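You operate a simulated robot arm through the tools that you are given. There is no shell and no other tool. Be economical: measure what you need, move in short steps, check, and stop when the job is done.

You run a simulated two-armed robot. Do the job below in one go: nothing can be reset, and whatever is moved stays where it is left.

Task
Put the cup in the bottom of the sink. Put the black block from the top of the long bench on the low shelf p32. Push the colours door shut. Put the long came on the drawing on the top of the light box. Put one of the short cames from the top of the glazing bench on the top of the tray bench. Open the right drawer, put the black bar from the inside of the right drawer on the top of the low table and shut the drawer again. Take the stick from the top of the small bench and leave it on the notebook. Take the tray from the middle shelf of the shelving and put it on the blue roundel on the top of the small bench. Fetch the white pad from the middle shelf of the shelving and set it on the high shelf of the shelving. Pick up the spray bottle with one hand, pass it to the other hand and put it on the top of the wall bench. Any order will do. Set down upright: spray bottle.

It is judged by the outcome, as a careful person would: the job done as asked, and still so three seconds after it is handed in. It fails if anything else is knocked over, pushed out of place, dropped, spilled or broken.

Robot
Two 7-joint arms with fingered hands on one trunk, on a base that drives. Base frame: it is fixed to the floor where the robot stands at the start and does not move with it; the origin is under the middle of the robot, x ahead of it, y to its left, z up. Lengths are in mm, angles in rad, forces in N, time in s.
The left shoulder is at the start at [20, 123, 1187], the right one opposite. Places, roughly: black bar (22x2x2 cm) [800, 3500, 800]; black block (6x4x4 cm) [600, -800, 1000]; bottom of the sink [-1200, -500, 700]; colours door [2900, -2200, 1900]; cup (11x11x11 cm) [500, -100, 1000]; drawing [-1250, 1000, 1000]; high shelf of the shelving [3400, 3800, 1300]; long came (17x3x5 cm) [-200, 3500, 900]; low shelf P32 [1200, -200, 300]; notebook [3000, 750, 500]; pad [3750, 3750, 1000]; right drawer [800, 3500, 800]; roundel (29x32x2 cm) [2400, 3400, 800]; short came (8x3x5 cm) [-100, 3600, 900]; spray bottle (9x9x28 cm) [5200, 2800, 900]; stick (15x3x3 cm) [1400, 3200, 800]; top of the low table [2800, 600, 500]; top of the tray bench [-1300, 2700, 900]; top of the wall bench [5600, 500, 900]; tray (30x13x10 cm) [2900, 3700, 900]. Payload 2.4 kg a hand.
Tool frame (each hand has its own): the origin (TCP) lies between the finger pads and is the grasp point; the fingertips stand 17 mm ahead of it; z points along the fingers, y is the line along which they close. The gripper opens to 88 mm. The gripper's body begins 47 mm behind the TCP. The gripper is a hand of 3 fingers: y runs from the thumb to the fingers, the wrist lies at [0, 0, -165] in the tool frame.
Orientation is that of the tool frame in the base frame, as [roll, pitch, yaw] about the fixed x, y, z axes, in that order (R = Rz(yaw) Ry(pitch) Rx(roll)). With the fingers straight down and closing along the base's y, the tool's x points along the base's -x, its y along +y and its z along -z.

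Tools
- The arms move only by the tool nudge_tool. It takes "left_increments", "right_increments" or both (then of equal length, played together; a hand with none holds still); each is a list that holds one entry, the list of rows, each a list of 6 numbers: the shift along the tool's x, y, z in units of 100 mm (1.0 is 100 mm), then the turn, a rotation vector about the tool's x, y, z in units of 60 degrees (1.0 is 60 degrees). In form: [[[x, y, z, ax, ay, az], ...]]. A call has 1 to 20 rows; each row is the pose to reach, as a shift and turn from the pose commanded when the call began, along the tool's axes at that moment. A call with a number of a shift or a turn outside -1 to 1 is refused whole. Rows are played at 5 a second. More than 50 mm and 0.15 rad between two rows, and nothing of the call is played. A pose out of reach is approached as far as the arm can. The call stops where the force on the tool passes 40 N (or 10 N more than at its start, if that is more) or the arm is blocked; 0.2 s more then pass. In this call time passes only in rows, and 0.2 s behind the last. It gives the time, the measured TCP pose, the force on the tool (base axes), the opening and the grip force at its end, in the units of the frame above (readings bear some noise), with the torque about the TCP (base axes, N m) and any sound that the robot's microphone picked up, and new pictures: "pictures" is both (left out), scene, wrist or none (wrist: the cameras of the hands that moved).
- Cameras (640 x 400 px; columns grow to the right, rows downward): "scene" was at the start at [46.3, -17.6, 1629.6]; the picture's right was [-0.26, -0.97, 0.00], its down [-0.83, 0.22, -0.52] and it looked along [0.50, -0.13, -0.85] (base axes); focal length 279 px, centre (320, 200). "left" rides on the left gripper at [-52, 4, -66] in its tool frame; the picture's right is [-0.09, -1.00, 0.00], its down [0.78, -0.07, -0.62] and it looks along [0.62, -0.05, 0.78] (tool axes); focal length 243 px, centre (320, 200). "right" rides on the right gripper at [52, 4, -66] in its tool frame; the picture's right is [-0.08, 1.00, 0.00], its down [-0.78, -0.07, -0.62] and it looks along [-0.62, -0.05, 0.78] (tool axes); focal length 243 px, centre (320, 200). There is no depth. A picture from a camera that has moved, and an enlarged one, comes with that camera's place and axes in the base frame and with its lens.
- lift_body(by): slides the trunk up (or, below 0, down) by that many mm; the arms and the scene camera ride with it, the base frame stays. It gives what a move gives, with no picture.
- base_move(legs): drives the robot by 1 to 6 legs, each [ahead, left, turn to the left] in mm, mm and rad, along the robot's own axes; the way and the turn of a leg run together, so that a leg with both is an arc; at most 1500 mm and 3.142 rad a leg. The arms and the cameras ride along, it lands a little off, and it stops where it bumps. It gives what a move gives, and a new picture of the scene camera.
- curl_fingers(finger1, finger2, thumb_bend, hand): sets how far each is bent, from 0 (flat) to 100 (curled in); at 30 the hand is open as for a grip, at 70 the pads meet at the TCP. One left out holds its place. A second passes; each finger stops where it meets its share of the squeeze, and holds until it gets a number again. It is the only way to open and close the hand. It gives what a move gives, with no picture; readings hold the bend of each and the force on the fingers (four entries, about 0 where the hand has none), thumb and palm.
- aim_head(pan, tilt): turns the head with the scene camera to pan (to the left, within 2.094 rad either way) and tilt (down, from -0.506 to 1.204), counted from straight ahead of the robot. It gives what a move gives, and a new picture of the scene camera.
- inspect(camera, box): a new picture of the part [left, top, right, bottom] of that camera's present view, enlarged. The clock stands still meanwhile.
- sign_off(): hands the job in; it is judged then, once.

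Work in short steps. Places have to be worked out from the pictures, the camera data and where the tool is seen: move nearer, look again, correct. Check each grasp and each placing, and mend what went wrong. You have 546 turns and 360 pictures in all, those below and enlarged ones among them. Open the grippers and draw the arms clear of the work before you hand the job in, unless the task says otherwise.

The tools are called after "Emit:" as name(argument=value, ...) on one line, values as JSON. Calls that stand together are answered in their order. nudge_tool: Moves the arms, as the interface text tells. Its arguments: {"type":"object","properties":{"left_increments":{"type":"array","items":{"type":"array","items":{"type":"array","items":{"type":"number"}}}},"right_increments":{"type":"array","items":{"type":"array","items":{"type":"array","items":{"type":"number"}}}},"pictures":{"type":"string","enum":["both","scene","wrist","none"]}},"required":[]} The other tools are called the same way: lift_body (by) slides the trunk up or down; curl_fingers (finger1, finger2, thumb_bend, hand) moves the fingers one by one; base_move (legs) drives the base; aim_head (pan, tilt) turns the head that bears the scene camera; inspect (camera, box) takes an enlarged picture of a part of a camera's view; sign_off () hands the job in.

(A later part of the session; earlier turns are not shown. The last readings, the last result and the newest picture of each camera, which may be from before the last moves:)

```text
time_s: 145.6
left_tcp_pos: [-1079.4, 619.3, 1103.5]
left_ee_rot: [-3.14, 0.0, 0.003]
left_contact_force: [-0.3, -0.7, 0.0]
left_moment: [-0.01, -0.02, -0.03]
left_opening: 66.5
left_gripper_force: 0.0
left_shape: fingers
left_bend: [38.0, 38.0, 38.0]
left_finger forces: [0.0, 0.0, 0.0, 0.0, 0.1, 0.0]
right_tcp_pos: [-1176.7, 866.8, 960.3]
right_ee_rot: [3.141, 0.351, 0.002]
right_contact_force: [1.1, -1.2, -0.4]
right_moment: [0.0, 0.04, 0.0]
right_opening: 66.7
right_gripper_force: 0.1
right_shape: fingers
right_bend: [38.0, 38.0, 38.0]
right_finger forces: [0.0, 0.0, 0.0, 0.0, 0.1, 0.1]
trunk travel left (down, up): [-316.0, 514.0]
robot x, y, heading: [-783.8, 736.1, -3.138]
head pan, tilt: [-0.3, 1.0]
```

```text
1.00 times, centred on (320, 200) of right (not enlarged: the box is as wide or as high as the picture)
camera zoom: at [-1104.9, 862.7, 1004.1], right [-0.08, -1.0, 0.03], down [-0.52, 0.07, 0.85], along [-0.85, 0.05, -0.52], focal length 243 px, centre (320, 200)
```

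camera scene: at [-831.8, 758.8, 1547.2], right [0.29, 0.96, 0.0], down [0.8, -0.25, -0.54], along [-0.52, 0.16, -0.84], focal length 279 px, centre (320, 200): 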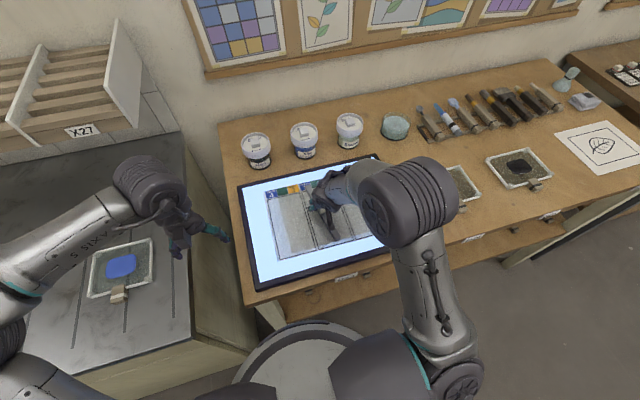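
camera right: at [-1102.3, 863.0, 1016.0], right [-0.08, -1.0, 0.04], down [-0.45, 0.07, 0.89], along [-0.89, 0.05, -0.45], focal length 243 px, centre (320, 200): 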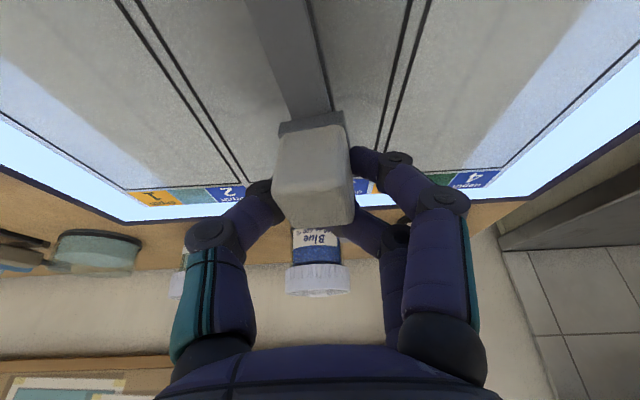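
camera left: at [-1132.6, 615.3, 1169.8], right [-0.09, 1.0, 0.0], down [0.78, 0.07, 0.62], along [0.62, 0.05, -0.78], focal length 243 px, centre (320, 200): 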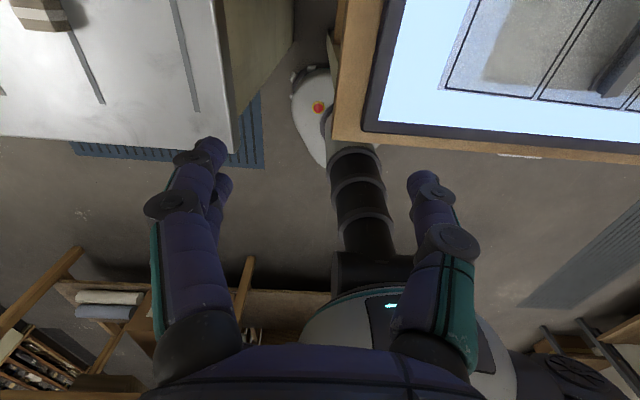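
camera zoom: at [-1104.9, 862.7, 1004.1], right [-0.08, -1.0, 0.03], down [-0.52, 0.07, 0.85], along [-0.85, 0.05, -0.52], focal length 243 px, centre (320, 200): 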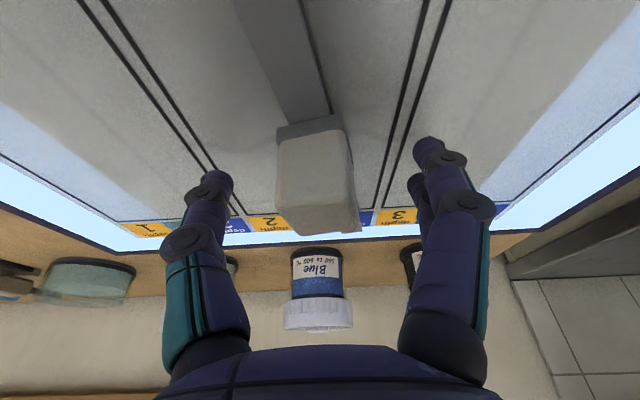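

The long came lies on the drawing. Next the right drawer of the glazing bench: I rise, back off and drive there.

Emit:
lift_body(by=150)

Emit:
base_move(legs=[[-400, 0, 0], [0, 0, -1.571], [1400, 0, 0], [450, 0, 0], [0, -1050, 0]])

Emit:
aim_head(pan=0, tilt=0.75)

```text
time_s: 147.3
left_tcp_pos: [-1080.0, 619.8, 1252.4]
left_ee_rot: [-3.141, 0.001, 0.005]
left_contact_force: [-0.4, 0.2, -0.9]
left_moment: [0.01, 0.01, 0.01]
left_opening: 66.8
left_gripper_force: 0.1
left_shape: fingers
left_bend: [38.0, 38.0, 38.0]
left_finger forces: [0.1, 0.0, 0.1, 0.0, 0.1, 0.1]
right_tcp_pos: [-1176.6, 867.7, 1109.2]
right_ee_rot: [3.142, 0.35, 0.001]
right_contact_force: [-0.7, -0.6, 0.3]
right_moment: [-0.01, 0.01, 0.0]
right_opening: 66.6
right_gripper_force: 0.1
right_shape: fingers
right_bend: [38.0, 38.0, 38.0]
right_finger forces: [0.0, 0.0, 0.0, 0.0, 0.0, 0.1]
trunk travel left (down, up): [-466.0, 364.0]
robot x, y, heading: [-785.2, 737.6, -3.141]
head pan, tilt: [-0.3, 1.0]
```

```text
time_s: 167.6
left_tcp_pos: [572.4, 2886.3, 1253.1]
left_ee_rot: [-3.142, 0.0, -1.575]
left_contact_force: [-0.3, -1.5, 0.2]
left_moment: [0.03, 0.01, -0.01]
left_opening: 66.5
left_gripper_force: 0.1
left_shape: fingers
left_bend: [38.0, 38.0, 38.0]
left_finger forces: [0.1, 0.1, 0.1, 0.1, 0.0, 0.0]
right_tcp_pos: [820.6, 2982.8, 1110.4]
right_ee_rot: [3.14, 0.35, -1.576]
right_contact_force: [0.7, -0.3, 0.4]
right_moment: [0.01, -0.04, 0.03]
right_opening: 66.5
right_gripper_force: 0.1
right_shape: fingers
right_bend: [38.0, 38.0, 38.0]
right_finger forces: [0.0, 0.1, 0.0, 0.1, 0.0, 0.1]
trunk travel left (down, up): [-466.0, 364.0]
robot x, y, heading: [685.3, 2593.9, 1.567]
head pan, tilt: [-0.3, 1.0]
camera scene: at [709.0, 2637.6, 1697.2], right [0.95, -0.3, 0.0], down [-0.25, -0.8, -0.54], along [0.16, 0.52, -0.84], focal length 279 px, centre (320, 200)
```

scene: 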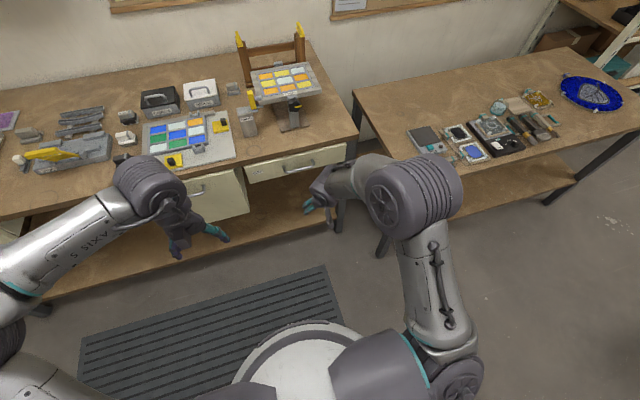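

```text
time_s: 168.4
left_tcp_pos: [570.4, 2887.0, 1253.1]
left_ee_rot: [3.142, 0.001, -1.576]
left_contact_force: [-0.3, -0.1, -0.4]
left_moment: [-0.01, -0.03, 0.03]
left_opening: 66.9
left_gripper_force: 0.0
left_shape: fingers
left_bend: [38.0, 38.0, 38.0]
left_finger forces: [0.0, 0.0, 0.1, 0.0, 0.0, 0.0]
right_tcp_pos: [820.3, 2982.2, 1110.2]
right_ee_rot: [-3.14, 0.35, -1.576]
right_contact_force: [0.3, 0.0, -0.1]
right_moment: [0.02, 0.0, -0.01]
right_opening: 66.7
right_gripper_force: 0.0
right_shape: fingers
right_bend: [38.0, 38.0, 38.0]
right_finger forces: [0.0, 0.0, 0.1, 0.1, 0.1, 0.0]
trunk travel left (down, up): [-466.0, 364.0]
robot x, y, heading: [688.7, 2591.5, 1.569]
head pan, tilt: [0.0, 0.75]
camera scene: at [688.1, 2654.0, 1716.3], right [1.0, -0.01, 0.0], down [0.0, -0.68, -0.73], along [0.0, 0.73, -0.68], focal length 279 px, centre (320, 200)
```

scene: 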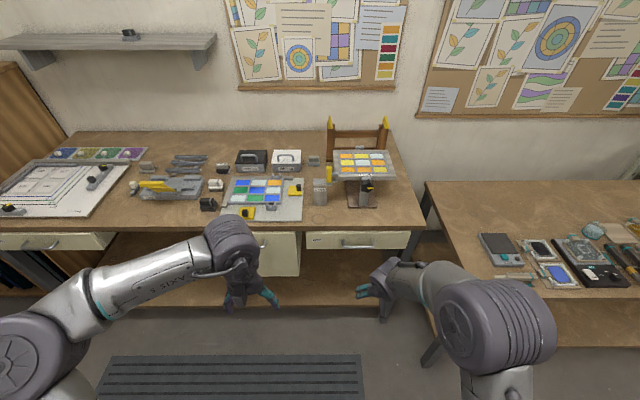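

The right drawer's handle is near (871, 3355, 807). I will grip it with the hand horizontal and closing vertically, so I first pitch the right hand up to point forward.

Emit:
nudge_tool(right_increments=[[[0, 0, 0, 0, -0.12, 0], [0, 0, 0, 0, -0.24, 0], [0, 0, 0, 0, -0.36, 0], [0, 0, 0, 0, -0.48, 0], [0, 0, 0, 0, -0.6, 0]]], pictures="none")

Emit:
nudge_tool(right_increments=[[[0, 0, 0, 0, -0.12, 0], [0, 0, 0, 0, -0.24, 0], [0, 0, 0, 0, -0.36, 0], [0, 0, 0, 0, -0.48, 0], [0, 0, 0, 0, -0.566, 0]]], pictures="none")

Emit:
nudge_tool(right_increments=[[[0, 0, 0, 0, 0, 0.13], [0, 0, 0, 0, 0, 0.26], [0, 0, 0, 0, 0, 0.39], [0, 0, 0, 0, 0, 0.52], [0, 0, 0, 0, 0, 0.65], [0, 0, 0, 0, 0, 0.75]]], pictures="none")

Emit:
nudge_tool(right_increments=[[[0, 0, 0, 0, 0, 0.13], [0, 0, 0, 0, 0, 0.26], [0, 0, 0, 0, 0, 0.39], [0, 0, 0, 0, 0, 0.52], [0, 0, 0, 0, 0, 0.65], [0, 0, 0, 0, 0, 0.75]]], pictures="both")

```text
time_s: 169.6
left_tcp_pos: [571.5, 2887.6, 1253.0]
left_ee_rot: [-3.141, 0.002, -1.575]
left_contact_force: [-0.2, -0.3, -0.2]
left_moment: [0.0, 0.0, 0.04]
left_opening: 66.8
left_gripper_force: 0.0
left_shape: fingers
left_bend: [38.0, 38.0, 38.0]
left_finger forces: [0.1, 0.0, 0.0, 0.0, 0.0, 0.1]
right_tcp_pos: [820.2, 2981.2, 1110.4]
right_ee_rot: [-3.138, 0.981, -1.572]
right_contact_force: [-0.4, -0.7, -0.5]
right_moment: [0.0, 0.01, 0.05]
right_opening: 66.5
right_gripper_force: 0.0
right_shape: fingers
right_bend: [38.0, 38.0, 38.0]
right_finger forces: [0.0, 0.0, 0.0, 0.0, 0.0, 0.0]
trunk travel left (down, up): [-466.0, 364.0]
robot x, y, heading: [690.5, 2592.3, 1.563]
head pan, tilt: [0.0, 0.75]
```

```text
time_s: 170.8
left_tcp_pos: [570.9, 2885.8, 1252.7]
left_ee_rot: [-3.141, 0.001, -1.574]
left_contact_force: [-0.1, 1.1, -0.6]
left_moment: [0.0, -0.01, 0.02]
left_opening: 66.8
left_gripper_force: 0.1
left_shape: fingers
left_bend: [38.0, 38.0, 38.0]
left_finger forces: [0.0, 0.1, 0.0, 0.1, 0.0, 0.0]
right_tcp_pos: [819.8, 2981.8, 1111.3]
right_ee_rot: [-0.366, 1.568, 1.198]
right_contact_force: [0.0, 0.1, -0.5]
right_moment: [0.0, -0.01, 0.01]
right_opening: 66.5
right_gripper_force: 0.1
right_shape: fingers
right_bend: [38.0, 38.0, 38.0]
right_finger forces: [0.1, 0.1, 0.1, 0.0, 0.0, 0.0]
trunk travel left (down, up): [-466.0, 364.0]
robot x, y, heading: [688.9, 2590.3, 1.56]
head pan, tilt: [0.0, 0.75]
```

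```text
time_s: 172.2
left_tcp_pos: [571.0, 2886.8, 1253.0]
left_ee_rot: [3.141, 0.0, -1.574]
left_contact_force: [0.4, -0.8, 0.4]
left_moment: [-0.02, 0.03, 0.03]
left_opening: 66.7
left_gripper_force: 0.1
left_shape: fingers
left_bend: [38.0, 38.0, 38.0]
left_finger forces: [0.0, 0.1, 0.0, 0.0, 0.0, 0.1]
right_tcp_pos: [820.7, 2981.6, 1109.6]
right_ee_rot: [1.569, 0.783, 3.135]
right_contact_force: [0.6, 0.0, -0.4]
right_moment: [-0.01, -0.02, 0.02]
right_opening: 66.7
right_gripper_force: 0.0
right_shape: fingers
right_bend: [38.0, 38.0, 38.0]
right_finger forces: [0.0, 0.0, 0.0, 0.1, 0.1, 0.1]
trunk travel left (down, up): [-466.0, 364.0]
robot x, y, heading: [686.3, 2590.3, 1.566]
head pan, tilt: [0.0, 0.75]
```

```text
time_s: 173.6
left_tcp_pos: [570.4, 2887.0, 1252.3]
left_ee_rot: [-3.141, 0.0, -1.574]
left_contact_force: [-0.4, 0.1, 0.7]
left_moment: [-0.01, 0.02, 0.0]
left_opening: 66.8
left_gripper_force: 0.0
left_shape: fingers
left_bend: [38.0, 38.0, 38.0]
left_finger forces: [0.0, 0.0, 0.0, 0.1, 0.1, 0.1]
right_tcp_pos: [819.0, 2981.0, 1110.6]
right_ee_rot: [1.57, -0.003, 3.137]
right_contact_force: [0.1, 1.2, 0.3]
right_moment: [-0.03, 0.01, -0.02]
right_opening: 66.4
right_gripper_force: 0.1
right_shape: fingers
right_bend: [38.0, 38.0, 38.0]
right_finger forces: [0.1, 0.1, 0.0, 0.1, 0.0, 0.0]
trunk travel left (down, up): [-466.0, 364.0]
robot x, y, heading: [688.4, 2590.6, 1.568]
head pan, tilt: [0.0, 0.75]
camera scene: at [688.1, 2654.0, 1716.4], right [1.0, 0.0, 0.0], down [0.0, -0.68, -0.73], along [0.0, 0.73, -0.68], focal length 279 px, centre (320, 200)
camera right: at [767.7, 2915.1, 1114.5], right [0.09, 0.0, 1.0], down [0.78, -0.63, -0.07], along [0.62, 0.78, -0.05], focal length 243 px, centre (320, 200)
```

scene: 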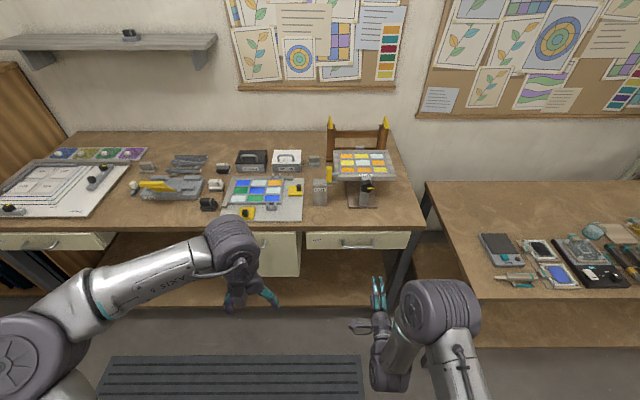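
right: 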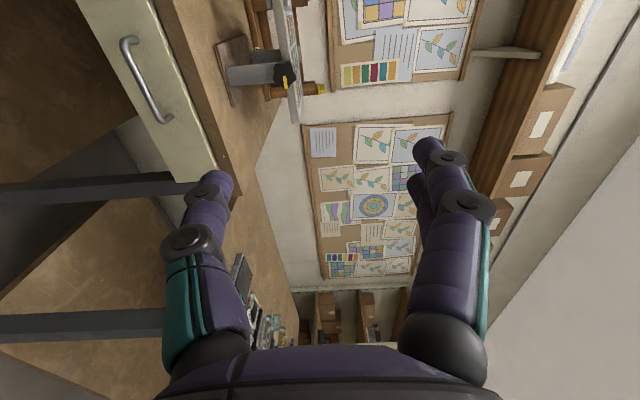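

Triangulated handle: (850, 3356, 812). I lower the trunk to that height, align, and drive up to 75 mm short of it.

Emit:
lift_body(by=-298)

Emit:
base_move(legs=[[0, -31, 0], [300, 0, 0]])

Emit:
inspect(camera="right", box=[0, 0, 640, 400])

```text
time_s: 176.6
left_tcp_pos: [571.3, 2887.3, 954.7]
left_ee_rot: [-3.141, 0.001, -1.574]
left_contact_force: [0.5, -0.3, 0.7]
left_moment: [-0.01, -0.01, 0.01]
left_opening: 66.5
left_gripper_force: 0.1
left_shape: fingers
left_bend: [38.0, 38.0, 38.0]
left_finger forces: [0.1, 0.0, 0.1, 0.0, 0.0, 0.1]
right_tcp_pos: [820.0, 2980.9, 811.7]
right_ee_rot: [1.569, 0.0, 3.136]
right_contact_force: [0.0, 0.6, 0.0]
right_moment: [0.01, -0.02, 0.01]
right_opening: 66.4
right_gripper_force: 0.0
right_shape: fingers
right_bend: [38.0, 38.0, 38.0]
right_finger forces: [0.1, 0.1, 0.0, 0.1, 0.0, 0.0]
trunk travel left (down, up): [-168.0, 662.0]
robot x, y, heading: [686.2, 2590.9, 1.564]
head pan, tilt: [0.0, 0.75]
```

```text
time_s: 179.1
left_tcp_pos: [601.8, 3191.7, 954.7]
left_ee_rot: [3.141, 0.0, -1.575]
left_contact_force: [-0.1, -0.6, 0.6]
left_moment: [0.01, 0.02, 0.02]
left_opening: 66.5
left_gripper_force: 0.1
left_shape: fingers
left_bend: [38.0, 38.0, 38.0]
left_finger forces: [0.0, 0.1, 0.0, 0.0, 0.0, 0.1]
right_tcp_pos: [852.5, 3285.8, 812.4]
right_ee_rot: [1.571, 0.002, 3.134]
right_contact_force: [-0.4, -0.7, -0.2]
right_moment: [-0.02, -0.01, -0.01]
right_opening: 66.2
right_gripper_force: 0.0
right_shape: fingers
right_bend: [38.0, 38.0, 38.0]
right_finger forces: [0.0, 0.0, 0.0, 0.0, 0.0, 0.0]
trunk travel left (down, up): [-168.0, 662.0]
robot x, y, heading: [719.2, 2896.9, 1.565]
head pan, tilt: [0.0, 0.75]
camera scene: at [720.2, 2958.6, 1418.3], right [1.0, -0.01, 0.0], down [0.0, -0.68, -0.73], along [0.0, 0.73, -0.68], focal length 279 px, centre (320, 200)
```

scene: 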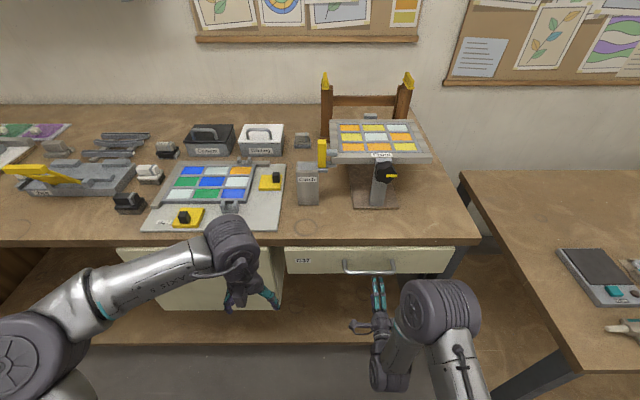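

```text
1.00 times, centred on (320, 200) of right (not enlarged: the box is as wide or as high as the picture)
camera zoom: at [800.1, 3219.5, 816.4], right [0.08, 0.0, 1.0], down [0.78, -0.63, -0.07], along [0.62, 0.78, -0.05], focal length 243 px, centre (320, 200)
```

zoom: 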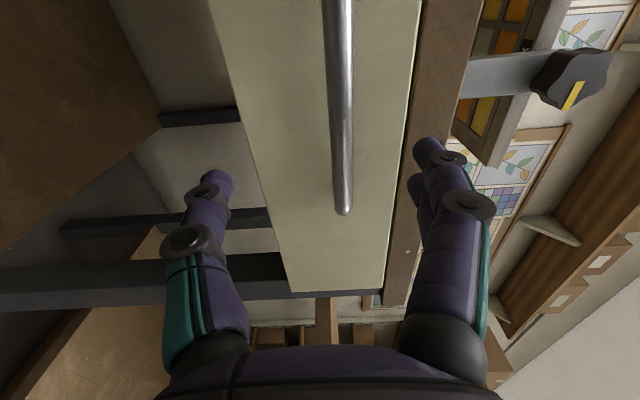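

The bar is about 13 mm above the TCP line. I narrow the hand, raise 12 mm, and advance until the bar is between the pads.

Emit:
curl_fingers(hand="right", finger1=50, finger2=50, thumb_bend=50)

Emit:
nudge_tool(right_increments=[[[0, 0.12, 0.2, 0, 0, 0], [0, 0.12, 0.4, 0, 0, 0], [0, 0.12, 0.55, 0, 0, 0]]], pictures="wrist")

```text
time_s: 180.1
left_tcp_pos: [603.2, 3190.7, 955.1]
left_ee_rot: [-3.14, 0.002, -1.577]
left_contact_force: [1.0, 1.1, 0.5]
left_moment: [0.01, 0.03, 0.0]
left_opening: 66.7
left_gripper_force: 0.0
left_shape: fingers
left_bend: [38.0, 38.0, 38.0]
left_finger forces: [0.0, 0.0, 0.1, 0.1, 0.0, 0.0]
right_tcp_pos: [852.5, 3285.9, 812.1]
right_ee_rot: [1.57, 0.0, 3.134]
right_contact_force: [-0.3, 0.3, 0.8]
right_moment: [0.02, 0.04, -0.01]
right_opening: 40.6
right_gripper_force: 0.0
right_shape: fingers
right_bend: [50.0, 50.0, 50.0]
right_finger forces: [0.0, 0.0, 0.0, 0.0, 0.0, 0.0]
trunk travel left (down, up): [-168.0, 662.0]
robot x, y, heading: [718.4, 2894.1, 1.574]
head pan, tilt: [0.0, 0.75]
```

```text
time_s: 180.9
left_tcp_pos: [602.4, 3191.7, 955.6]
left_ee_rot: [-3.141, -0.001, -1.577]
left_contact_force: [0.6, 1.0, -1.0]
left_moment: [-0.02, 0.04, -0.01]
left_opening: 66.5
left_gripper_force: 0.1
left_shape: fingers
left_bend: [38.0, 38.0, 38.0]
left_finger forces: [0.1, 0.0, 0.0, 0.1, 0.1, 0.2]
right_tcp_pos: [853.5, 3341.5, 822.7]
right_ee_rot: [1.571, -0.001, 3.135]
right_contact_force: [-0.9, 0.5, 0.0]
right_moment: [-0.02, 0.01, 0.02]
right_opening: 40.5
right_gripper_force: 0.0
right_shape: fingers
right_bend: [50.0, 50.0, 50.0]
right_finger forces: [0.0, 0.0, 0.0, 0.0, 0.0, 0.1]
trunk travel left (down, up): [-168.0, 662.0]
robot x, y, heading: [718.9, 2891.1, 1.567]
head pan, tilt: [0.0, 0.75]
camera right: at [801.0, 3275.3, 828.1], right [0.08, 0.0, 1.0], down [0.78, -0.63, -0.07], along [0.62, 0.78, -0.05], focal length 243 px, centre (320, 200)
```

right: 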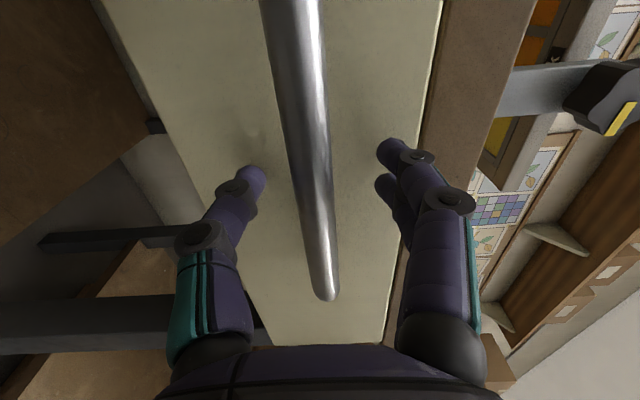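

The bar is between the pads. I close on it.

Emit:
curl_fingers(hand="right", finger1=85, finger2=85, thumb_bend=85)

Emit:
base_move(legs=[[-60, 0, 0]])

```text
time_s: 181.9
left_tcp_pos: [603.9, 3191.5, 954.8]
left_ee_rot: [-3.142, 0.0, -1.576]
left_contact_force: [0.1, 0.2, 0.7]
left_moment: [0.01, 0.03, -0.03]
left_opening: 66.5
left_gripper_force: 0.2
left_shape: fingers
left_bend: [38.0, 38.0, 38.0]
left_finger forces: [0.0, 0.0, 0.1, 0.0, 0.0, 0.1]
right_tcp_pos: [853.5, 3342.6, 824.0]
right_ee_rot: [1.571, -0.001, 3.135]
right_contact_force: [-0.1, 1.3, -2.6]
right_moment: [0.05, 0.01, 0.01]
right_opening: 0.0
right_gripper_force: 0.4
right_shape: fingers
right_bend: [82.0, 82.0, 81.0]
right_finger forces: [0.1, 0.0, 0.0, 0.0, 1.7, 0.0]
trunk travel left (down, up): [-168.0, 662.0]
robot x, y, heading: [721.2, 2895.6, 1.567]
head pan, tilt: [0.0, 0.75]
```

```text
time_s: 182.9
left_tcp_pos: [602.4, 3131.3, 955.3]
left_ee_rot: [3.14, 0.0, -1.575]
left_contact_force: [1.0, 0.7, 0.0]
left_moment: [0.03, -0.05, 0.0]
left_opening: 66.6
left_gripper_force: 0.1
left_shape: fingers
left_bend: [38.0, 38.0, 38.0]
left_finger forces: [0.0, 0.0, 0.1, 0.1, 0.0, 0.0]
right_tcp_pos: [852.1, 3281.1, 823.6]
right_ee_rot: [1.567, -0.001, 3.135]
right_contact_force: [0.8, 0.1, 0.5]
right_moment: [-0.01, 0.01, -0.02]
right_opening: 0.0
right_gripper_force: 0.7
right_shape: fingers
right_bend: [83.0, 83.0, 82.0]
right_finger forces: [0.0, 0.0, 0.0, 0.1, 0.7, 0.1]
trunk travel left (down, up): [-168.0, 662.0]
robot x, y, heading: [719.9, 2831.0, 1.57]
head pan, tilt: [0.0, 0.75]
camera scene: at [720.0, 2898.1, 1418.4], right [1.0, -0.01, 0.0], down [0.0, -0.68, -0.73], along [0.0, 0.73, -0.68], focal length 279 px, centre (320, 200)
```

scene: 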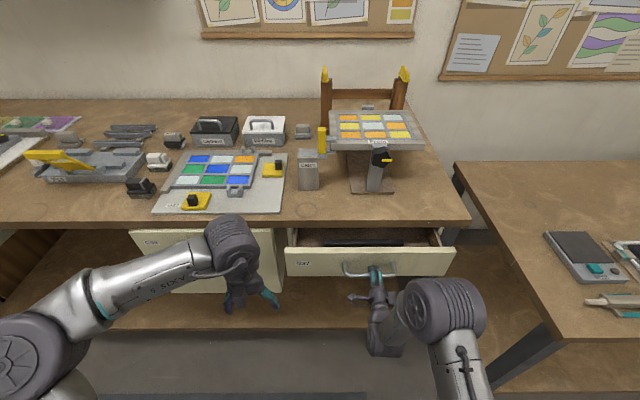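

The curled fingers hook the bar and the drawer is coming out. I pull 150 more.

Emit:
base_move(legs=[[-150, 0, 0]])

Emit:
inspect(camera="scene", box=[260, 180, 500, 330])

```text
time_s: 184.3
left_tcp_pos: [602.5, 2982.7, 954.9]
left_ee_rot: [3.141, 0.001, -1.574]
left_contact_force: [0.1, -0.6, 0.0]
left_moment: [0.03, -0.01, 0.01]
left_opening: 66.7
left_gripper_force: 0.1
left_shape: fingers
left_bend: [38.0, 38.0, 38.0]
left_finger forces: [0.1, 0.0, 0.0, 0.0, 0.0, 0.0]
right_tcp_pos: [852.0, 3132.8, 824.8]
right_ee_rot: [1.569, 0.0, 3.137]
right_contact_force: [-1.0, 1.0, 0.2]
right_moment: [-0.01, -0.01, 0.03]
right_opening: 0.1
right_gripper_force: 0.0
right_shape: fingers
right_bend: [83.0, 83.0, 82.0]
right_finger forces: [0.0, 0.0, 0.0, 0.0, 0.0, 0.1]
trunk travel left (down, up): [-168.0, 662.0]
robot x, y, heading: [717.4, 2684.2, 1.565]
head pan, tilt: [0.0, 0.75]
camera scene: at [719.1, 2749.2, 1418.4], right [1.0, -0.01, 0.0], down [0.0, -0.68, -0.73], along [0.0, 0.73, -0.68], focal length 279 px, centre (320, 200)
```

scene: 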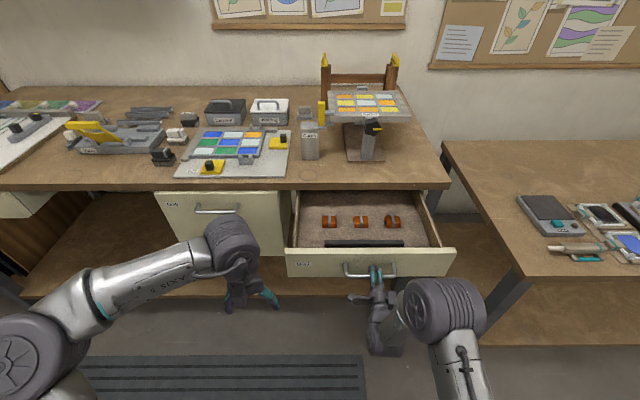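

```text
2.67 times, centred on (380, 255) of scene
camera zoom: at [719.1, 2749.2, 1418.4], right [1.0, -0.01, 0.0], down [0.0, -0.68, -0.73], along [0.0, 0.73, -0.68], focal length 744 px, centre (160, 53)
```

zoom: 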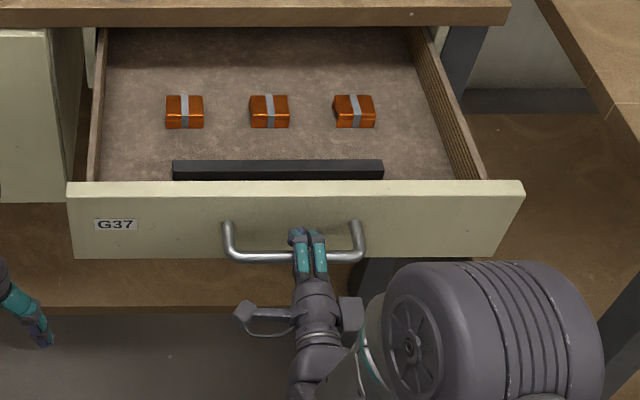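

The drawer is open about 210 mm with the black bar lying across near its front, centred about (845, 3250). I open the hand, back off, and rotate the hand to point down, closing fore-aft.

Emit:
curl_fingers(hand="right", finger1=45, finger2=45, thumb_bend=45)

Emit:
nudge_tool(right_increments=[[[0, 0, -0.4, 0, 0, 0], [0, 0, -0.8, 0, 0, 0]]], pictures="none")

Emit:
lift_body(by=150)

Emit:
nudge_tool(right_increments=[[[0, 0, 0, 0.13, 0, 0], [0, 0, 0, 0.26, 0, 0], [0, 0, 0, 0.39, 0, 0], [0, 0, 0, 0.52, 0, 0], [0, 0, 0, 0.65, 0, 0], [0, 0, 0, 0.75, 0, 0]]], pictures="none")

Emit:
nudge_tool(right_increments=[[[0, 0, 0, 0.13, 0, 0], [0, 0, 0, 0.26, 0, 0], [0, 0, 0, 0.39, 0, 0], [0, 0, 0, 0.52, 0, 0], [0, 0, 0, 0.65, 0, 0], [0, 0, 0, 0.75, 0, 0]]], pictures="both")

```text
time_s: 185.3
left_tcp_pos: [601.4, 2982.7, 955.9]
left_ee_rot: [3.141, 0.0, -1.577]
left_contact_force: [-1.0, -0.9, 0.7]
left_moment: [0.04, 0.02, 0.02]
left_opening: 66.6
left_gripper_force: 0.1
left_shape: fingers
left_bend: [38.0, 38.0, 38.0]
left_finger forces: [0.0, 0.1, 0.1, 0.0, 0.0, 0.0]
right_tcp_pos: [851.4, 3133.6, 824.5]
right_ee_rot: [1.568, -0.001, 3.134]
right_contact_force: [-0.2, -0.2, -0.3]
right_moment: [0.0, -0.01, 0.0]
right_opening: 50.6
right_gripper_force: 0.0
right_shape: fingers
right_bend: [45.0, 45.0, 45.0]
right_finger forces: [0.0, 0.0, 0.1, 0.0, 0.0, 0.0]
trunk travel left (down, up): [-168.0, 662.0]
robot x, y, heading: [718.0, 2687.0, 1.566]
head pan, tilt: [0.0, 0.75]
```

```text
time_s: 185.9
left_tcp_pos: [602.4, 2983.1, 953.8]
left_ee_rot: [3.14, -0.002, -1.575]
left_contact_force: [-0.6, 0.1, -0.4]
left_moment: [0.0, -0.03, -0.03]
left_opening: 66.4
left_gripper_force: 0.1
left_shape: fingers
left_bend: [38.0, 38.0, 38.0]
left_finger forces: [0.0, 0.0, 0.0, 0.0, 0.1, 0.0]
right_tcp_pos: [851.6, 3050.7, 823.7]
right_ee_rot: [1.569, 0.001, 3.135]
right_contact_force: [0.7, -0.1, 0.1]
right_moment: [0.0, -0.02, 0.02]
right_opening: 51.1
right_gripper_force: 0.1
right_shape: fingers
right_bend: [45.0, 45.0, 45.0]
right_finger forces: [0.0, 0.0, 0.1, 0.1, 0.0, 0.0]
trunk travel left (down, up): [-168.0, 662.0]
robot x, y, heading: [719.1, 2686.4, 1.558]
head pan, tilt: [0.0, 0.75]
```

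```text
time_s: 187.6
left_tcp_pos: [602.8, 2982.2, 1105.2]
left_ee_rot: [-3.14, 0.0, -1.575]
left_contact_force: [0.2, -0.3, -0.2]
left_moment: [0.0, 0.01, -0.02]
left_opening: 66.5
left_gripper_force: 0.0
left_shape: fingers
left_bend: [38.0, 38.0, 38.0]
left_finger forces: [0.0, 0.0, 0.1, 0.0, 0.1, 0.0]
right_tcp_pos: [852.1, 3053.1, 974.8]
right_ee_rot: [1.569, 0.001, 3.135]
right_contact_force: [-0.9, 0.2, 0.6]
right_moment: [0.01, 0.04, 0.0]
right_opening: 51.0
right_gripper_force: 0.1
right_shape: fingers
right_bend: [45.0, 45.0, 45.0]
right_finger forces: [0.0, 0.1, 0.0, 0.0, 0.0, 0.0]
trunk travel left (down, up): [-318.0, 512.0]
robot x, y, heading: [718.5, 2684.6, 1.565]
head pan, tilt: [0.0, 0.75]
```

```text
time_s: 189.0
left_tcp_pos: [602.2, 2981.1, 1105.4]
left_ee_rot: [3.141, 0.002, -1.576]
left_contact_force: [-0.1, 0.5, -0.9]
left_moment: [0.02, -0.01, -0.04]
left_opening: 66.5
left_gripper_force: 0.0
left_shape: fingers
left_bend: [38.0, 38.0, 38.0]
left_finger forces: [0.0, 0.0, 0.0, 0.1, 0.0, 0.0]
right_tcp_pos: [851.5, 3052.8, 975.9]
right_ee_rot: [2.353, 0.002, 3.137]
right_contact_force: [-0.2, -0.2, 0.1]
right_moment: [-0.04, -0.02, 0.01]
right_opening: 51.2
right_gripper_force: 0.0
right_shape: fingers
right_bend: [45.0, 45.0, 45.0]
right_finger forces: [0.1, 0.0, 0.0, 0.0, 0.0, 0.0]
trunk travel left (down, up): [-318.0, 512.0]
robot x, y, heading: [718.4, 2686.9, 1.564]
head pan, tilt: [0.0, 0.75]
```

```text
time_s: 190.4
left_tcp_pos: [602.2, 2982.5, 1105.9]
left_ee_rot: [-3.14, 0.0, -1.575]
left_contact_force: [0.0, -0.1, 0.0]
left_moment: [-0.02, 0.02, 0.0]
left_opening: 66.7
left_gripper_force: 0.0
left_shape: fingers
left_bend: [38.0, 38.0, 38.0]
left_finger forces: [0.0, 0.0, 0.0, 0.0, 0.0, 0.1]
right_tcp_pos: [850.9, 3052.1, 975.1]
right_ee_rot: [-3.141, 0.002, 3.135]
right_contact_force: [1.0, 0.0, -0.5]
right_moment: [-0.02, 0.03, 0.02]
right_opening: 51.0
right_gripper_force: 0.2
right_shape: fingers
right_bend: [45.0, 45.0, 45.0]
right_finger forces: [0.0, 0.0, 0.0, 0.0, 0.0, 0.0]
trunk travel left (down, up): [-318.0, 512.0]
robot x, y, heading: [722.8, 2688.3, 1.564]
head pan, tilt: [0.0, 0.75]
camera scene: at [719.2, 2749.8, 1568.3], right [1.0, -0.01, 0.0], down [0.0, -0.68, -0.73], along [0.0, 0.73, -0.68], focal length 279 px, centre (320, 200)
camera right: at [799.2, 3056.5, 1040.5], right [0.09, 1.0, 0.0], down [0.78, -0.07, 0.62], along [0.62, -0.06, -0.78], focal length 243 px, centre (320, 200)
```

scene: 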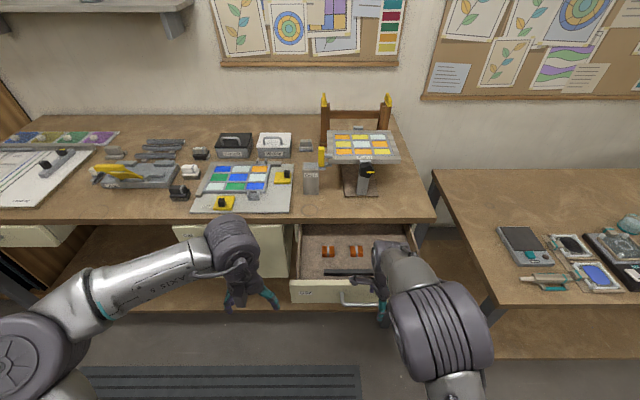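
right: 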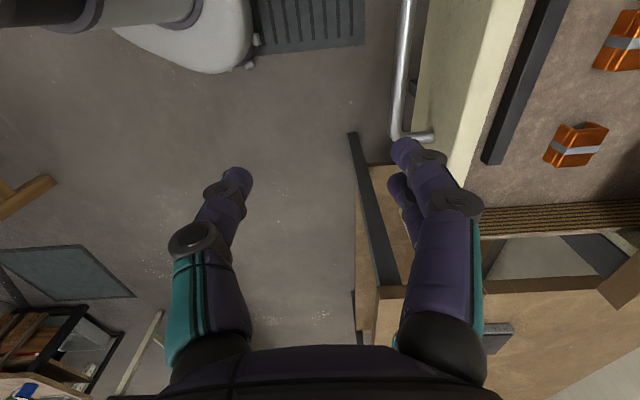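

The bar's top is at about z 793, y 3250, from x 735 to 955. I open the hand, drive 198 ahead to come over it and lower partway.

Emit:
curl_fingers(hand="right", finger1=40, finger2=40, thumb_bend=40)

Emit:
base_move(legs=[[196, 6, 0.006]])

Emit:
lift_body(by=-110)

Emit:
inspect(camera="right", box=[0, 0, 640, 400])

```text
time_s: 191.4
left_tcp_pos: [602.4, 2981.1, 1105.3]
left_ee_rot: [3.141, 0.001, -1.575]
left_contact_force: [-0.5, -0.7, 0.4]
left_moment: [-0.04, 0.0, 0.03]
left_opening: 66.6
left_gripper_force: 0.0
left_shape: fingers
left_bend: [38.0, 38.0, 38.0]
left_finger forces: [0.0, 0.1, 0.0, 0.1, 0.0, 0.1]
right_tcp_pos: [851.4, 3053.0, 975.5]
right_ee_rot: [3.139, 0.001, 3.134]
right_contact_force: [0.8, -0.5, -0.9]
right_moment: [0.02, -0.01, -0.02]
right_opening: 62.4
right_gripper_force: 0.0
right_shape: fingers
right_bend: [40.0, 40.0, 40.0]
right_finger forces: [0.1, 0.0, 0.1, 0.0, 0.0, 0.1]
trunk travel left (down, up): [-318.0, 512.0]
robot x, y, heading: [717.5, 2685.7, 1.565]
head pan, tilt: [0.0, 0.75]
```

```text
time_s: 193.0
left_tcp_pos: [594.9, 3178.0, 1104.1]
left_ee_rot: [3.141, 0.0, -1.568]
left_contact_force: [0.6, -0.2, -1.1]
left_moment: [-0.02, -0.02, 0.03]
left_opening: 66.5
left_gripper_force: 0.1
left_shape: fingers
left_bend: [38.0, 38.0, 38.0]
left_finger forces: [0.1, 0.1, 0.0, 0.1, 0.0, 0.1]
right_tcp_pos: [843.1, 3250.1, 975.4]
right_ee_rot: [3.14, 0.0, 3.141]
right_contact_force: [-0.5, 0.5, 0.1]
right_moment: [0.01, 0.02, 0.0]
right_opening: 62.0
right_gripper_force: 0.0
right_shape: fingers
right_bend: [40.0, 40.0, 40.0]
right_finger forces: [0.0, 0.1, 0.0, 0.1, 0.0, 0.1]
trunk travel left (down, up): [-318.0, 512.0]
robot x, y, heading: [717.5, 2882.7, 1.57]
head pan, tilt: [0.0, 0.75]
camera scene: at [713.0, 2946.4, 1568.3], right [1.0, 0.0, 0.0], down [0.0, -0.68, -0.73], along [0.0, 0.73, -0.68], focal length 279 px, centre (320, 200)
```

scene: 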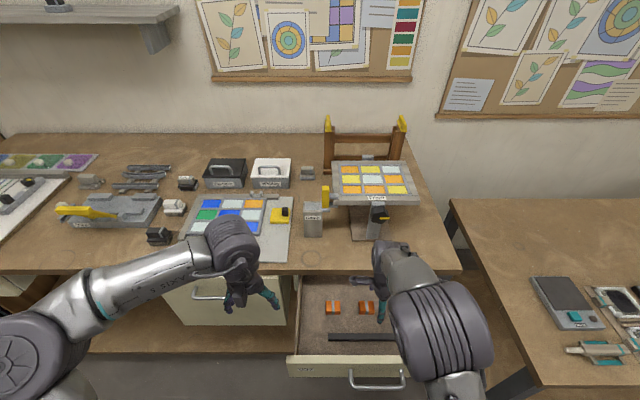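

```text
time_s: 194.4
left_tcp_pos: [594.4, 3177.3, 994.8]
left_ee_rot: [3.142, 0.0, -1.568]
left_contact_force: [-0.6, 0.0, 0.8]
left_moment: [0.01, 0.03, 0.02]
left_opening: 66.4
left_gripper_force: 0.0
left_shape: fingers
left_bend: [38.0, 38.0, 38.0]
left_finger forces: [0.0, 0.0, 0.1, 0.1, 0.1, 0.1]
right_tcp_pos: [842.8, 3248.8, 865.6]
right_ee_rot: [3.139, 0.001, -3.141]
right_contact_force: [0.4, 1.0, -0.3]
right_moment: [0.0, -0.02, 0.0]
right_opening: 62.3
right_gripper_force: 0.1
right_shape: fingers
right_bend: [40.0, 40.0, 40.0]
right_finger forces: [0.1, 0.1, 0.0, 0.0, 0.0, 0.0]
trunk travel left (down, up): [-208.0, 622.0]
robot x, y, heading: [713.1, 2880.6, 1.569]
head pan, tilt: [0.0, 0.75]
```

```text
1.00 times, centred on (320, 200) of right (not enlarged: the box is as wide or as high as the picture)
camera zoom: at [791.1, 3252.1, 930.6], right [0.09, 1.0, 0.0], down [0.78, -0.07, 0.62], along [0.62, -0.05, -0.78], focal length 243 px, centre (320, 200)
```

zoom: 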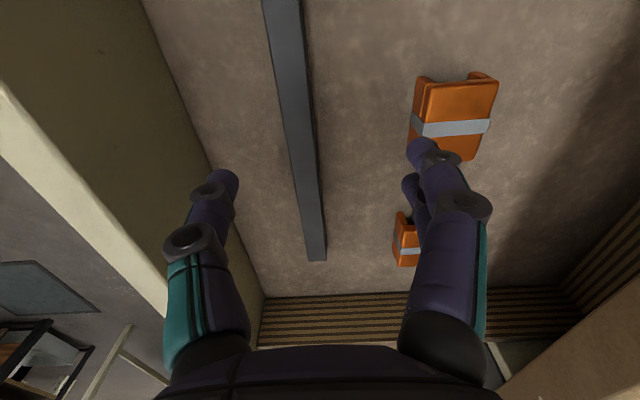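

The bar lies 12 mm nearer than the TCP line. I shift and go down to grip height.

Emit:
nudge_tool(right_increments=[[[0, -0.12, 0, 0, 0, 0], [0, -0.12, 0.3, 0, 0, 0], [0, -0.12, 0.5, 0, 0, 0], [0, -0.12, 0.6, 0, 0, 0], [0, -0.12, 0.68, 0, 0, 0]]], pictures="wrist")

```text
time_s: 195.5
left_tcp_pos: [594.6, 3178.0, 995.8]
left_ee_rot: [3.14, 0.002, -1.567]
left_contact_force: [-0.8, 0.4, -0.6]
left_moment: [-0.04, 0.03, 0.01]
left_opening: 66.4
left_gripper_force: 0.0
left_shape: fingers
left_bend: [38.0, 38.0, 38.0]
left_finger forces: [0.1, 0.0, 0.0, 0.0, 0.0, 0.0]
right_tcp_pos: [844.3, 3239.2, 809.2]
right_ee_rot: [3.124, -0.002, 3.141]
right_contact_force: [-1.5, -0.8, 19.0]
right_moment: [-0.21, 0.04, -0.04]
right_opening: 64.9
right_gripper_force: 9.3
right_shape: fingers
right_bend: [41.0, 41.0, 39.0]
right_finger forces: [4.0, 3.6, 0.0, 0.0, 11.0, 0.0]
trunk travel left (down, up): [-208.0, 622.0]
robot x, y, heading: [712.6, 2882.0, 1.569]
head pan, tilt: [0.0, 0.75]
stopped in row 5 (right hand): the force on the tool passed its limit at 54 N (the readings are from after the stop); the commanded pose is now the measured one
camera right: at [791.5, 3242.3, 874.8], right [0.09, 1.0, 0.02], down [0.78, -0.08, 0.62], along [0.62, -0.04, -0.78], focal length 243 px, centre (320, 200)
```

right: 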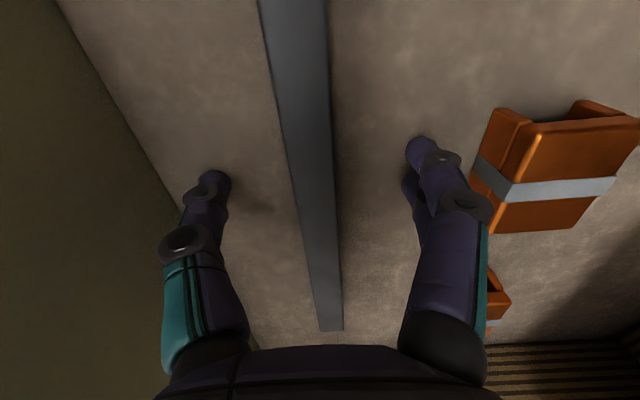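

The fingertips touched the drawer's floor (z≈792). I rise 5 mm and close on the bar.

Emit:
nudge_tool(right_increments=[[[0, -0.04, -0.05, 0, 0, 0]]], pictures="none")

Emit:
curl_fingers(hand="right", finger1=70, finger2=70, thumb_bend=70)

Emit:
curl_fingers(hand="right", finger1=82, finger2=82, thumb_bend=80)

Emit:
lift_body(by=140)

Emit:
inspect(camera="right", box=[0, 0, 640, 400])

```text
time_s: 195.9
left_tcp_pos: [595.5, 3177.9, 995.1]
left_ee_rot: [3.14, 0.0, -1.57]
left_contact_force: [-0.1, 0.7, -0.2]
left_moment: [0.03, 0.0, -0.04]
left_opening: 66.5
left_gripper_force: 0.1
left_shape: fingers
left_bend: [38.0, 38.0, 38.0]
left_finger forces: [0.0, 0.0, 0.0, 0.0, 0.1, 0.1]
right_tcp_pos: [843.8, 3234.8, 811.7]
right_ee_rot: [3.129, 0.001, -3.141]
right_contact_force: [0.1, -0.6, -0.7]
right_moment: [-0.02, -0.03, 0.0]
right_opening: 62.9
right_gripper_force: 0.1
right_shape: fingers
right_bend: [40.0, 40.0, 40.0]
right_finger forces: [0.0, 0.0, 0.0, 0.1, 0.0, 0.0]
trunk travel left (down, up): [-208.0, 622.0]
robot x, y, heading: [711.3, 2882.1, 1.566]
head pan, tilt: [0.0, 0.75]
```

```text
time_s: 196.9
left_tcp_pos: [594.5, 3178.1, 995.4]
left_ee_rot: [3.141, 0.001, -1.57]
left_contact_force: [-0.3, 0.1, -0.9]
left_moment: [0.01, -0.01, 0.02]
left_opening: 66.5
left_gripper_force: 0.1
left_shape: fingers
left_bend: [38.0, 38.0, 38.0]
left_finger forces: [0.0, 0.0, 0.0, 0.0, 0.0, 0.0]
right_tcp_pos: [843.9, 3236.2, 811.5]
right_ee_rot: [3.128, 0.0, -3.14]
right_contact_force: [0.2, -0.4, 0.4]
right_moment: [0.01, -0.01, 0.0]
right_opening: 9.9
right_gripper_force: 3.8
right_shape: fingers
right_bend: [64.0, 64.0, 66.0]
right_finger forces: [2.0, 2.0, 0.0, 0.1, 4.0, 0.0]
trunk travel left (down, up): [-208.0, 622.0]
robot x, y, heading: [712.8, 2880.1, 1.572]
head pan, tilt: [0.0, 0.75]
```

```text
time_s: 197.9
left_tcp_pos: [594.5, 3177.2, 995.4]
left_ee_rot: [-3.141, 0.0, -1.569]
left_contact_force: [0.3, 0.4, -0.2]
left_moment: [0.0, -0.01, -0.01]
left_opening: 66.5
left_gripper_force: 0.1
left_shape: fingers
left_bend: [38.0, 38.0, 38.0]
left_finger forces: [0.0, 0.0, 0.1, 0.0, 0.1, 0.0]
right_tcp_pos: [843.7, 3235.4, 812.4]
right_ee_rot: [3.128, -0.001, 3.141]
right_contact_force: [0.1, -0.6, -1.8]
right_moment: [0.03, -0.03, 0.0]
right_opening: 8.3
right_gripper_force: 13.5
right_shape: fingers
right_bend: [76.0, 76.0, 66.0]
right_finger forces: [6.9, 6.9, 0.0, 0.0, 14.3, 0.0]
trunk travel left (down, up): [-208.0, 622.0]
robot x, y, heading: [712.9, 2880.8, 1.573]
head pan, tilt: [0.0, 0.75]
```

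```text
time_s: 199.5
left_tcp_pos: [596.1, 3177.3, 1135.3]
left_ee_rot: [-3.139, -0.001, -1.569]
left_contact_force: [-0.5, -0.3, -0.2]
left_moment: [0.0, 0.0, 0.01]
left_opening: 66.6
left_gripper_force: 0.1
left_shape: fingers
left_bend: [38.0, 38.0, 38.0]
left_finger forces: [0.0, 0.0, 0.0, 0.0, 0.1, 0.0]
right_tcp_pos: [844.5, 3236.2, 953.9]
right_ee_rot: [3.128, 0.001, -3.141]
right_contact_force: [0.6, 0.5, -1.3]
right_moment: [-0.03, 0.0, -0.01]
right_opening: 8.7
right_gripper_force: 13.8
right_shape: fingers
right_bend: [76.0, 76.0, 66.0]
right_finger forces: [7.0, 6.8, 0.0, 0.0, 14.2, 0.0]
trunk travel left (down, up): [-348.0, 482.0]
robot x, y, heading: [712.5, 2879.1, 1.574]
head pan, tilt: [0.0, 0.75]
```

```text
1.00 times, centred on (320, 200) of right (not enlarged: the box is as wide or as high as the picture)
camera zoom: at [791.8, 3238.2, 1018.0], right [0.09, 1.0, 0.01], down [0.78, -0.08, 0.62], along [0.62, -0.04, -0.78], focal length 243 px, centre (320, 200)
```

zoom: 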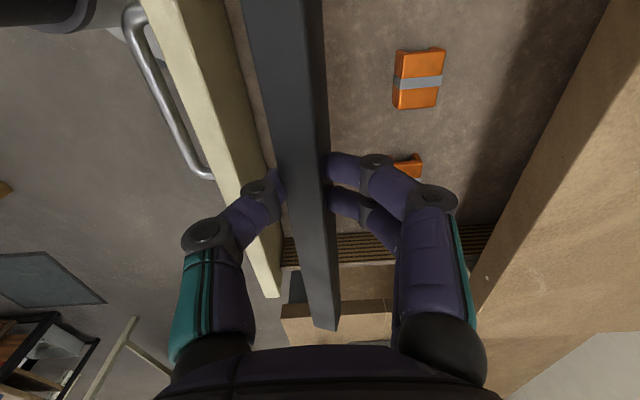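

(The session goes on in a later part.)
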